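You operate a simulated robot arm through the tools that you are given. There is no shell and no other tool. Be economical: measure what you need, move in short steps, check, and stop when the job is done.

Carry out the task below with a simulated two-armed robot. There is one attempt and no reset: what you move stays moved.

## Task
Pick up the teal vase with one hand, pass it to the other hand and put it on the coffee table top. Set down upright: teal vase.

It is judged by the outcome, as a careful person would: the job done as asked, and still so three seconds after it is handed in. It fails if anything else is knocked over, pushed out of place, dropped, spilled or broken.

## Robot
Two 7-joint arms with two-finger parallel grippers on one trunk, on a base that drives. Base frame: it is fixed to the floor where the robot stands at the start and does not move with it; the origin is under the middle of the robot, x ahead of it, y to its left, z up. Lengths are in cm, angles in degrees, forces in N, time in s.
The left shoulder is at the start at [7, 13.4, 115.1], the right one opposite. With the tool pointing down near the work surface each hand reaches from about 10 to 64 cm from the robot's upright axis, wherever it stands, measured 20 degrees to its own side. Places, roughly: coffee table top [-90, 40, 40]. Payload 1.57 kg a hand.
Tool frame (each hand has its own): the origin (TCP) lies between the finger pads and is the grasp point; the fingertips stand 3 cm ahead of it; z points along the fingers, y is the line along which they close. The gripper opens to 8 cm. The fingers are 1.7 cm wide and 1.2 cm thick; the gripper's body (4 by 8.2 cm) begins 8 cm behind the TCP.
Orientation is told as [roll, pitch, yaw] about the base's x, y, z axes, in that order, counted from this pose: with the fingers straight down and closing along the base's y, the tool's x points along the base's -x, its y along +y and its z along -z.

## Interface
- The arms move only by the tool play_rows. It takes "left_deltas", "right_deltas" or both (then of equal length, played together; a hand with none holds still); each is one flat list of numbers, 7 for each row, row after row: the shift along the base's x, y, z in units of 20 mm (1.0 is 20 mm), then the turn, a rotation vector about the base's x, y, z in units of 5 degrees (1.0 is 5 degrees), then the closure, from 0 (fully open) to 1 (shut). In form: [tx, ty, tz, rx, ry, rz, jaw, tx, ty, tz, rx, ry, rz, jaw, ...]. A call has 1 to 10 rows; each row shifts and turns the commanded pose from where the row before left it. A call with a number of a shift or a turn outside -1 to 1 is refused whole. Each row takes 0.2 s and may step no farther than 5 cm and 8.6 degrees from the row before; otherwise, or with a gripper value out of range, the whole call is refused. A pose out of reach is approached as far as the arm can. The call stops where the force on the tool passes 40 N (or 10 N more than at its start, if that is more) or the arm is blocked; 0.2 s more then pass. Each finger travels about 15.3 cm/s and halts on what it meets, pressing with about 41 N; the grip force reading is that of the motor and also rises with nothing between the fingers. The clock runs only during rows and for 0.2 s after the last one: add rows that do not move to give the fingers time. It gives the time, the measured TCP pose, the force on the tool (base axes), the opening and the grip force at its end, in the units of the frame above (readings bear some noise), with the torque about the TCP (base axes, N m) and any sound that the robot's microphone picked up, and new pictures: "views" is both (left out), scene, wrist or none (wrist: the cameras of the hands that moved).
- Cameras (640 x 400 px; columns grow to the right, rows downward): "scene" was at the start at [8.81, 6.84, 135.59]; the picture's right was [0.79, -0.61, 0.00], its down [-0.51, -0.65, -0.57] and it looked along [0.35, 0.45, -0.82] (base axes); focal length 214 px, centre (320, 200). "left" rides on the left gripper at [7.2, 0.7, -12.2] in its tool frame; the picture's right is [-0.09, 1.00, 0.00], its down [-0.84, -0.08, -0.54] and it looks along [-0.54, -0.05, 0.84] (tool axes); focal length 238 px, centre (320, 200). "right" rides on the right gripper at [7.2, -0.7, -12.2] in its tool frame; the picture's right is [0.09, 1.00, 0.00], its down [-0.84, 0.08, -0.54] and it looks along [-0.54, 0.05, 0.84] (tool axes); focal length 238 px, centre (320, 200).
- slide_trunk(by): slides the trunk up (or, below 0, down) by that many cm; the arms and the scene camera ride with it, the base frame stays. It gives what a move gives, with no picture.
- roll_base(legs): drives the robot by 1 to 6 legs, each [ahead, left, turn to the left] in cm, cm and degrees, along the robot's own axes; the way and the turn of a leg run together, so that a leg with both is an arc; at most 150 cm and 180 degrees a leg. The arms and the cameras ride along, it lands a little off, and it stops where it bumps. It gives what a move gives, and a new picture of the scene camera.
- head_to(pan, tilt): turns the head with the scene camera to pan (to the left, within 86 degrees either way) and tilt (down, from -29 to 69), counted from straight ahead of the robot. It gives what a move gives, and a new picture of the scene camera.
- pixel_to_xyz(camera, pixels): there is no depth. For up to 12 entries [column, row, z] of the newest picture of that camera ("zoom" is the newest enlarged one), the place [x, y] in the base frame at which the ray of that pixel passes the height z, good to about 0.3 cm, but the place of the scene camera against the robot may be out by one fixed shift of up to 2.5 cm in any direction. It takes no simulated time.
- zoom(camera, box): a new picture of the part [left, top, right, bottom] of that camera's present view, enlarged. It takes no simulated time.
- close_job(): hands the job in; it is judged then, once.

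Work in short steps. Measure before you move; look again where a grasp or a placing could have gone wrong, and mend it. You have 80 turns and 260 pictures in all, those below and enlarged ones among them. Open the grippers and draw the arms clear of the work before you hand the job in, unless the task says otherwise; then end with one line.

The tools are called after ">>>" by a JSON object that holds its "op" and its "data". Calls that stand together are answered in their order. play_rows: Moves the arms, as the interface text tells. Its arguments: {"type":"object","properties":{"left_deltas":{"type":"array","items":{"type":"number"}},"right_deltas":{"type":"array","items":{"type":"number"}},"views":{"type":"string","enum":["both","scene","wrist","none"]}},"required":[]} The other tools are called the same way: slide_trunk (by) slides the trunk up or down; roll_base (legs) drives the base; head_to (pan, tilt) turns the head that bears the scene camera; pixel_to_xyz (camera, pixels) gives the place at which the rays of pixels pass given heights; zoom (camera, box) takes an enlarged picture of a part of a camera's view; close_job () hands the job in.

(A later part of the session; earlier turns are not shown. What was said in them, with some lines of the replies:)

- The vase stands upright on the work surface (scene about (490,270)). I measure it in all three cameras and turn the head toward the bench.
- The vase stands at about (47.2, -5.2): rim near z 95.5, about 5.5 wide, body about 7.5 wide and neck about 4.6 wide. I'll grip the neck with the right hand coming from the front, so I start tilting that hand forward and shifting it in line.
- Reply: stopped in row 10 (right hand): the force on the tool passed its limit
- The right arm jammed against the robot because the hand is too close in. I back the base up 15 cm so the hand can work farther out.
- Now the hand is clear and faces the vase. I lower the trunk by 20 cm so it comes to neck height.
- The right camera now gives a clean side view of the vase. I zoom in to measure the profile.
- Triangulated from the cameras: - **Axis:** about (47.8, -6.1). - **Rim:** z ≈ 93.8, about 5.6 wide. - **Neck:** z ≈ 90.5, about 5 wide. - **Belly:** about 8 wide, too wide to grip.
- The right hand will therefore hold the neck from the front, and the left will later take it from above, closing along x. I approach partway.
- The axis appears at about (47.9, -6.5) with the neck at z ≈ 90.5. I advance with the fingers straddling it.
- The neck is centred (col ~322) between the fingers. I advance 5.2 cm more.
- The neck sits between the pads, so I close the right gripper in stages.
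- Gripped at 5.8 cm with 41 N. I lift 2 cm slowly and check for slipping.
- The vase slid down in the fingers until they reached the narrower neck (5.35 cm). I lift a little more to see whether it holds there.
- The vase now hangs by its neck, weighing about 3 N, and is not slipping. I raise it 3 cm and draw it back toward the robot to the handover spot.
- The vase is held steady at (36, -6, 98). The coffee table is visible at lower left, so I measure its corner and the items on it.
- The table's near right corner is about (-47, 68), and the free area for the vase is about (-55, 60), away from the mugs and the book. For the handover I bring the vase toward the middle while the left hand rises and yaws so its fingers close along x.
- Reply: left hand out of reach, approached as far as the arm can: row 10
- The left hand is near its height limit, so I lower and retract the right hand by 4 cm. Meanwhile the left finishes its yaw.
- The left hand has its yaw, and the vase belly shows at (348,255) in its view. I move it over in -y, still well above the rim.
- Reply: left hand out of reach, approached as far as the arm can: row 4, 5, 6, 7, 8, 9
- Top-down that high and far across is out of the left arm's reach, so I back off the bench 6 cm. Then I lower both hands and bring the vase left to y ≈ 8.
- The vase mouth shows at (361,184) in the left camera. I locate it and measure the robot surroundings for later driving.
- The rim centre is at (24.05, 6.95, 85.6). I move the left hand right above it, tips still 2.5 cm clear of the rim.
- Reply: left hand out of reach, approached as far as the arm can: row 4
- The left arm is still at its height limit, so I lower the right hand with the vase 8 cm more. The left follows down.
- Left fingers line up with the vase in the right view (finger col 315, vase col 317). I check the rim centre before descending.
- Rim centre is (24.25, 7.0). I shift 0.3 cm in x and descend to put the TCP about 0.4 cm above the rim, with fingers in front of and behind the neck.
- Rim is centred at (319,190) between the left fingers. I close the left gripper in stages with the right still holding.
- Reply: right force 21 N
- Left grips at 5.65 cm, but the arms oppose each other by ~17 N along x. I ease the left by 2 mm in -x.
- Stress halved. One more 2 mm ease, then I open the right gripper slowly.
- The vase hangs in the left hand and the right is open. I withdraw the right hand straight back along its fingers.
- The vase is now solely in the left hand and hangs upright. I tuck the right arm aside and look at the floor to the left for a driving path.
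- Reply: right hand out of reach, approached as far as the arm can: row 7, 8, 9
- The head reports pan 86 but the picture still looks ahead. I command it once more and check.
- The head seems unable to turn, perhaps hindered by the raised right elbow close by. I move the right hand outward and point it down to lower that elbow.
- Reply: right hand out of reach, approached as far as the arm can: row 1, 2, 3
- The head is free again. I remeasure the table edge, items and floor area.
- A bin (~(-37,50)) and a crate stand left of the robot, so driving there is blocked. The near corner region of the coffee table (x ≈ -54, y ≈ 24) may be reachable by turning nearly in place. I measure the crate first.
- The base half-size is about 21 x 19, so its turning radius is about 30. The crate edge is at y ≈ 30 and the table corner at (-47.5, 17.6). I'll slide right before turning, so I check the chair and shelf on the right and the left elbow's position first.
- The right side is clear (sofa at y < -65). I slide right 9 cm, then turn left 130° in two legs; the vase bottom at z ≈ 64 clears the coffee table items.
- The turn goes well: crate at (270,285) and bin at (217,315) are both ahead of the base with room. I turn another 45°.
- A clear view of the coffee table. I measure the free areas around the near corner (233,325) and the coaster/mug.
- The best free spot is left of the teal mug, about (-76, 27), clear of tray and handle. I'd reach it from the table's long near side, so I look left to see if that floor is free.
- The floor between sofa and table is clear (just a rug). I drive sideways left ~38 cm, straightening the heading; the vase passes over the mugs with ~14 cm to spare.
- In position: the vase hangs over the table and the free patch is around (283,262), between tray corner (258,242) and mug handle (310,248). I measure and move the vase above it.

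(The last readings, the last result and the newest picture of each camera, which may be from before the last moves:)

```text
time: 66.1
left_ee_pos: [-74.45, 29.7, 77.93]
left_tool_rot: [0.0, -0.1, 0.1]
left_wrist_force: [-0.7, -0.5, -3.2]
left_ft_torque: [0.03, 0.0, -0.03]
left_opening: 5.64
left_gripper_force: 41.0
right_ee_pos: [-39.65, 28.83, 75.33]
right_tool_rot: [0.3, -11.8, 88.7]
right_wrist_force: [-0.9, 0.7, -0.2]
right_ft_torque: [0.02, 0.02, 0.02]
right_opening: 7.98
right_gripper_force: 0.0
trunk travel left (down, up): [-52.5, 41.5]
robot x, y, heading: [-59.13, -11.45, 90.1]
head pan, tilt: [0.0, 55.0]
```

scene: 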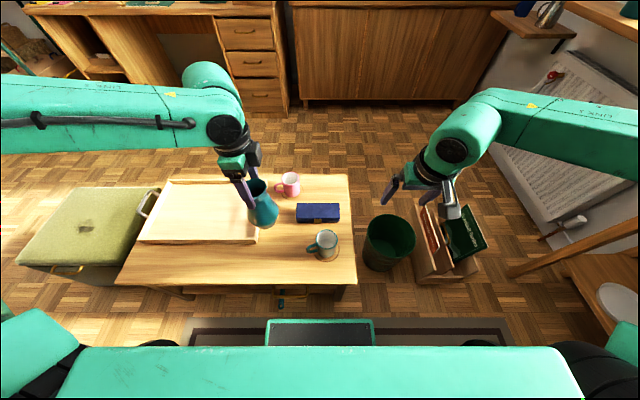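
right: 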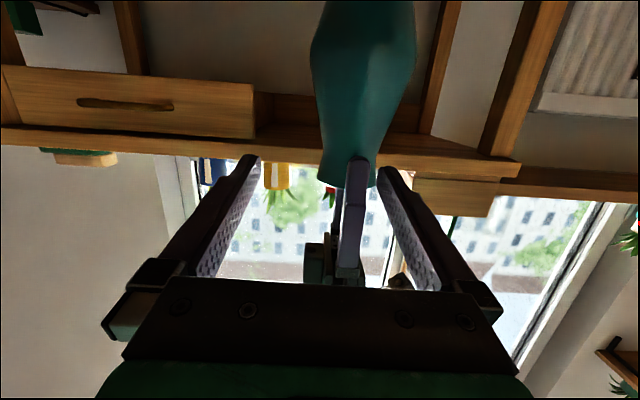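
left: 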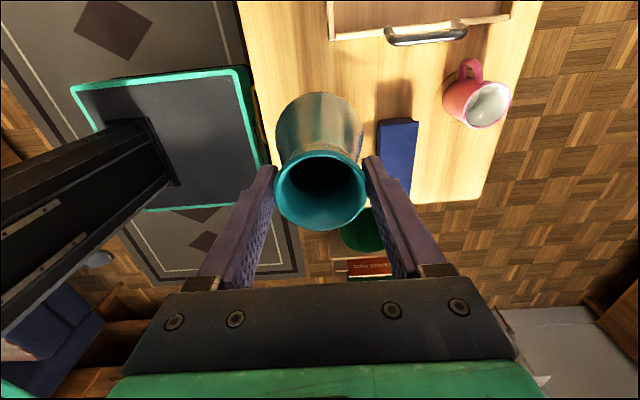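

Now over the free patch. I shift 3 cm toward the robot (target (-74.5, 26.5)) and lower 18 cm.

>>> {"op": "play_rows", "data": {"left_deltas": [0, -0.8, 0, 0, 0, 0, 1, 0, -0.8, -0.5, 0, 0, 0, 1, 0, 0, -1, 0, 0, 0, 1, 0, 0, -1, 0, 0, 0, 1, 0, 0, -1, 0, 0, 0, 1, 0, 0, -1, 0, 0, 0, 1, 0, 0, -1, 0, 0, 0, 1, 0, 0, -1, 0, 0, 0, 1, 0, 0, -1, 0, 0, 0, 1, 0, 0, -1, 0, 0, 0, 1]}}

```text
time: 68.3
left_ee_pos: [-74.49, 26.73, 61.22]
left_tool_rot: [0.1, -0.1, 0.1]
left_wrist_force: [-0.3, -1.0, -4.5]
left_ft_torque: [0.01, 0.02, 0.05]
left_opening: 5.64
left_gripper_force: 41.4
right_ee_pos: [-39.52, 28.78, 75.31]
right_tool_rot: [0.3, -12.0, 88.8]
right_wrist_force: [0.9, -0.9, -0.2]
right_ft_torque: [0.02, 0.02, -0.02]
right_opening: 8.01
right_gripper_force: 0.1
trunk travel left (down, up): [-52.5, 41.5]
robot x, y, heading: [-59.48, -11.83, 89.9]
head pan, tilt: [0.0, 55.0]
```

scene: 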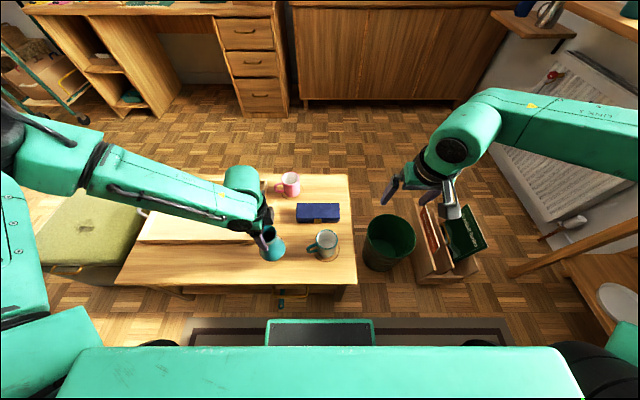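
left: 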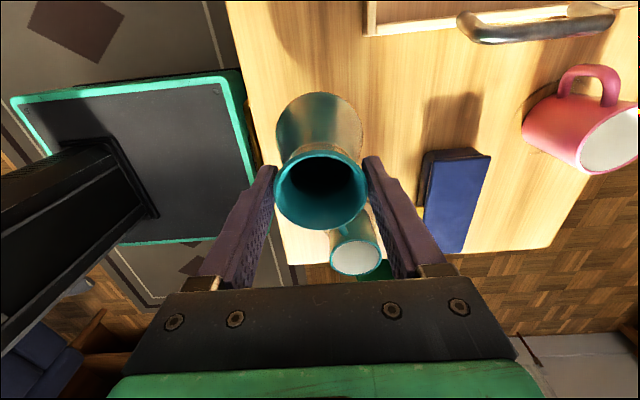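

Position looks free with the mug beyond. I zoom in on the scene view to check clearance and uprightness.

>>> {"op": "zoom", "data": {"camera": "scene", "box": [220, 200, 360, 290]}}

>>> {"op": "play_rows", "data": {"left_deltas": [0, 0, -0.5, 0, 0, 0, 1, 0, 0, -0.5, 0, 0, 0, 1, 0, 0, -0.5, 0, 0, 0, 1, 0, 0, -0.5, 0, 0, 0, 1, 0, 0, -0.3, 0, 0, 0, 1]}}

```text
4.44 times, centred on (290, 245) of scene
```

zoom: 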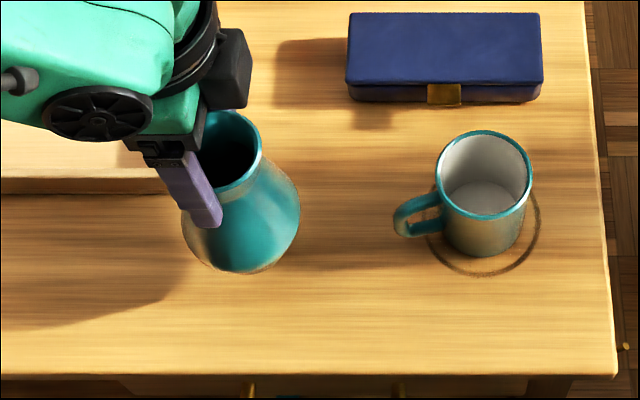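

```text
time: 69.5
left_ee_pos: [-75.37, 25.84, 57.68]
left_tool_rot: [0.1, -0.2, 0.0]
left_wrist_force: [0.3, 0.7, -4.4]
left_ft_torque: [0.0, 0.03, 0.0]
left_opening: 5.61
left_gripper_force: 41.1
left hand out of reach, approached as far as the arm can: row 3, 4, 5
right_ee_pos: [-39.63, 28.7, 75.37]
right_tool_rot: [0.3, -11.9, 88.7]
right_wrist_force: [-0.4, -0.2, -0.1]
right_ft_torque: [0.05, -0.02, -0.02]
right_opening: 7.98
right_gripper_force: 0.1
trunk travel left (down, up): [-52.5, 41.5]
robot x, y, heading: [-59.09, -12.1, 90.0]
head pan, tilt: [0.0, 55.0]
```

scene: 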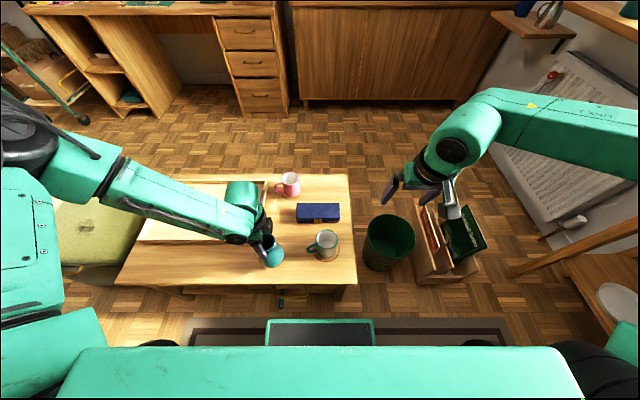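
left: 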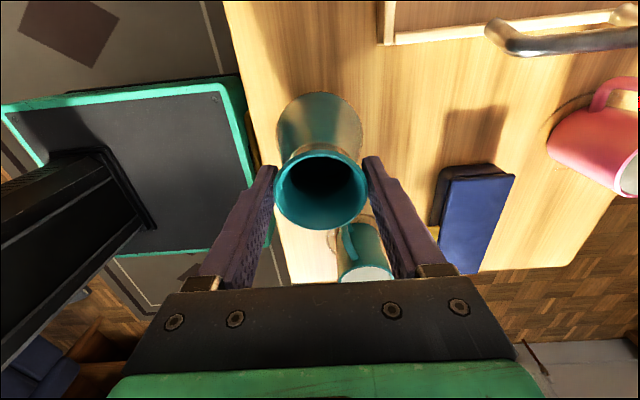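

The arm is at its lower limit, so I use the trunk for the last centimetres, in small steps until contact.

>>> {"op": "slide_trunk", "data": {"by": -2.5}}

>>> {"op": "zoom", "data": {"camera": "scene", "box": [220, 200, 360, 290]}}

```text
time: 70.2
left_ee_pos: [-75.29, 25.92, 55.73]
left_tool_rot: [0.8, -0.1, -0.1]
left_wrist_force: [-4.8, -10.6, 27.8]
left_ft_torque: [-1.0, -0.32, -0.24]
left_opening: 5.66
left_gripper_force: 41.4
right_ee_pos: [-39.55, 28.47, 73.02]
right_tool_rot: [0.4, -12.2, 88.9]
right_wrist_force: [0.7, 0.2, 0.0]
right_ft_torque: [0.01, -0.02, 0.0]
right_opening: 8.02
right_gripper_force: 0.0
trunk travel left (down, up): [-50.1, 43.9]
robot x, y, heading: [-59.56, -12.01, 90.2]
head pan, tilt: [0.0, 55.0]
stopped: the force on the tool passed its limit (the readings are from after the stop); the commanded pose is now the measured one
```

```text
4.44 times, centred on (290, 245) of scene
```

zoom: 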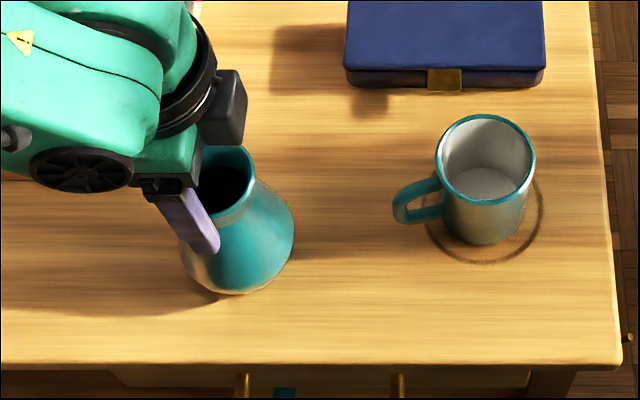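

Contact: the vase stands on the table with ~28 N pressing. I ease up a few millimetres before releasing.

>>> {"op": "slide_trunk", "data": {"by": 0.3}}

```text
time: 70.7
left_ee_pos: [-75.29, 26.1, 55.77]
left_tool_rot: [0.6, -0.2, -0.1]
left_wrist_force: [0.9, -0.1, -0.6]
left_ft_torque: [-0.13, -0.13, -0.01]
left_opening: 5.66
left_gripper_force: 41.3
right_ee_pos: [-39.64, 28.7, 73.17]
right_tool_rot: [0.3, -12.0, 88.8]
right_wrist_force: [0.6, 1.1, 0.0]
right_ft_torque: [0.01, -0.02, 0.02]
right_opening: 8.01
right_gripper_force: 0.0
trunk travel left (down, up): [-50.4, 43.6]
robot x, y, heading: [-59.2, -12.04, 90.0]
head pan, tilt: [0.0, 55.0]
```

Force is near zero with the vase just resting. I open the left gripper gradually.

>>> {"op": "play_rows", "data": {"left_deltas": [0, 0, 0, 0, 0, 0, 0.29, 0, 0, 0, 0, 0, 0, 0.25, 0, 0, 0, 0, 0, 0, 0.15, 0, 0, 0, 0, 0, 0, 0, 0, 0, 0, 0, 0, 0, 0]}}

```text
time: 71.9
left_ee_pos: [-75.36, 26.11, 55.87]
left_tool_rot: [0.6, -0.1, -0.1]
left_wrist_force: [-0.9, 0.5, 0.2]
left_ft_torque: [0.0, 0.06, -0.01]
left_opening: 7.99
left_gripper_force: 0.0
right_ee_pos: [-39.68, 28.78, 73.23]
right_tool_rot: [0.3, -11.9, 88.7]
right_wrist_force: [0.1, -0.3, -0.7]
right_ft_torque: [-0.01, 0.02, -0.02]
right_opening: 8.0
right_gripper_force: 0.1
trunk travel left (down, up): [-50.4, 43.6]
robot x, y, heading: [-59.21, -11.96, 90.4]
head pan, tilt: [0.0, 55.0]
```

scene: 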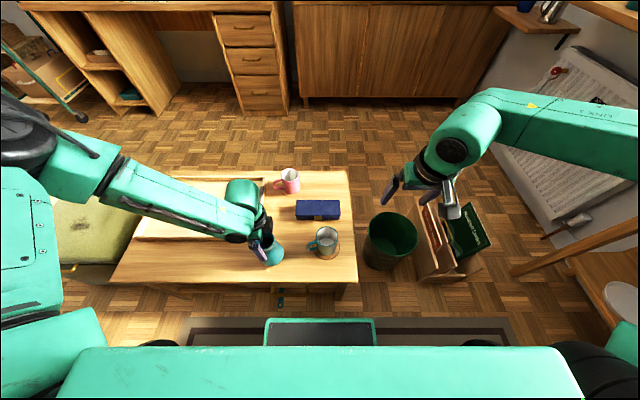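
left: 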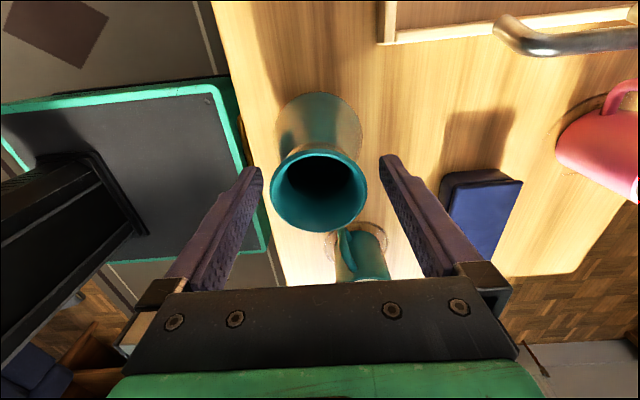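

The vase stands free between the open fingers. I lift the left hand straight up with the trunk, which keeps it vertical.

>>> {"op": "slide_trunk", "data": {"by": 14}}

>>> {"op": "play_rows", "data": {"left_deltas": [0, 0, 0.5, 0, 0, 0, 0, 0, 0, 0.8, 0, 0, 0, 0, 0, 0, 0.8, 0, 0, 0, 0, 0, -0.5, 0.5, 0, 0, 0, 0, -0.5, -0.5, 0.5, 0, 0, 0, 0, -0.5, -0.5, 0.5, 0, 0, 0, 0, -0.5, -0.5, 0.5, 0, 0, 0, 0]}}

>>> {"op": "zoom", "data": {"camera": "scene", "box": [200, 190, 380, 300]}}

```text
time: 73.6
left_ee_pos: [-75.3, 26.17, 69.8]
left_tool_rot: [0.6, -0.2, 0.0]
left_wrist_force: [0.2, -0.9, -0.1]
left_ft_torque: [0.02, 0.03, 0.0]
left_opening: 8.0
left_gripper_force: 0.0
right_ee_pos: [-39.64, 28.81, 87.29]
right_tool_rot: [0.3, -12.1, 88.9]
right_wrist_force: [0.2, -0.3, -0.5]
right_ft_torque: [0.01, -0.02, 0.0]
right_opening: 8.01
right_gripper_force: 0.0
trunk travel left (down, up): [-64.4, 29.6]
robot x, y, heading: [-59.37, -11.57, 89.9]
head pan, tilt: [0.0, 55.0]
```

```text
time: 75.2
left_ee_pos: [-78.48, 21.89, 77.84]
left_tool_rot: [0.8, -0.1, -0.1]
left_wrist_force: [1.6, 0.1, -0.5]
left_ft_torque: [0.01, -0.01, -0.01]
left_opening: 7.99
left_gripper_force: 0.2
right_ee_pos: [-39.62, 28.57, 87.14]
right_tool_rot: [0.3, -12.0, 88.8]
right_wrist_force: [0.1, 0.2, 0.3]
right_ft_torque: [0.02, 0.02, 0.0]
right_opening: 8.02
right_gripper_force: 0.1
trunk travel left (down, up): [-64.4, 29.6]
robot x, y, heading: [-59.3, -11.92, 90.1]
head pan, tilt: [0.0, 55.0]
```

scene: 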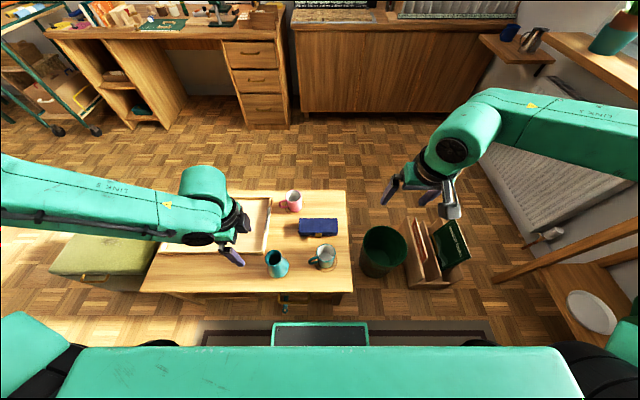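
left: 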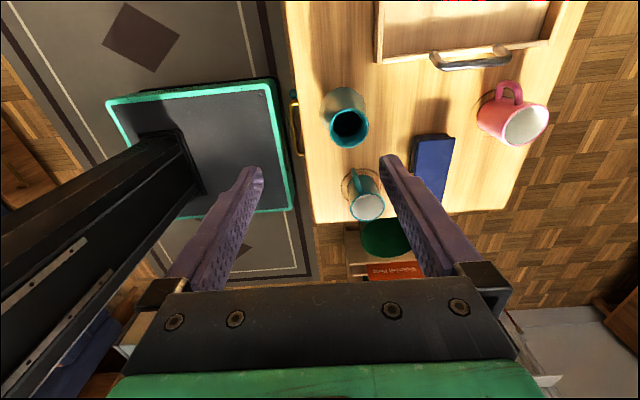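

```text
3.56 times, centred on (290, 245) of scene
```

zoom: 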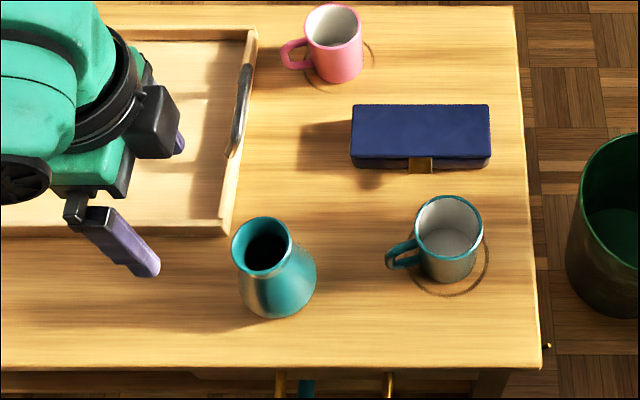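

The vase stands upright on the table and nothing else has moved. I back the robot 15 cm so both open hands are clear.

>>> {"op": "roll_base", "data": {"legs": [[-15, 0, 0]]}}

```text
time: 76.5
left_ee_pos: [-78.33, 7.43, 77.92]
left_tool_rot: [0.6, -0.3, -0.2]
left_wrist_force: [-0.1, 0.3, 0.4]
left_ft_torque: [-0.01, 0.05, -0.03]
left_opening: 8.0
left_gripper_force: 0.1
right_ee_pos: [-39.48, 14.11, 87.21]
right_tool_rot: [0.3, -11.9, 88.6]
right_wrist_force: [-0.6, 0.3, 0.3]
right_ft_torque: [-0.01, -0.03, 0.01]
right_opening: 7.97
right_gripper_force: 0.1
trunk travel left (down, up): [-64.4, 29.6]
robot x, y, heading: [-59.38, -26.76, 89.9]
head pan, tilt: [0.0, 55.0]
```

scene: 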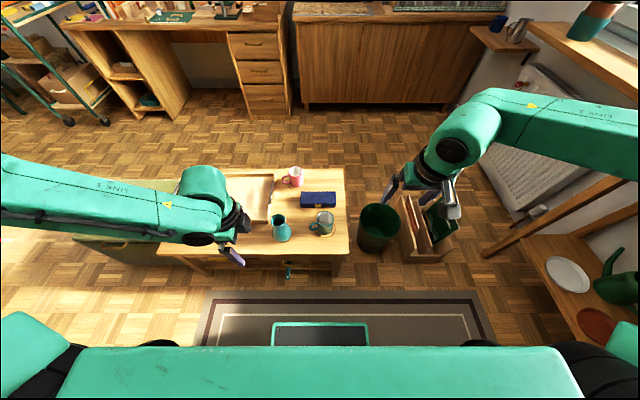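

The vase stands at (280,228) and the arms are clear, so I hand in.

>>> {"op": "close_job", "data": {}}

```text
The job is handed in.
```

The right hand picked up the teal vase and passed it to the left hand, which set it upright on the coffee table top; nothing else was disturbed in the last pictures.
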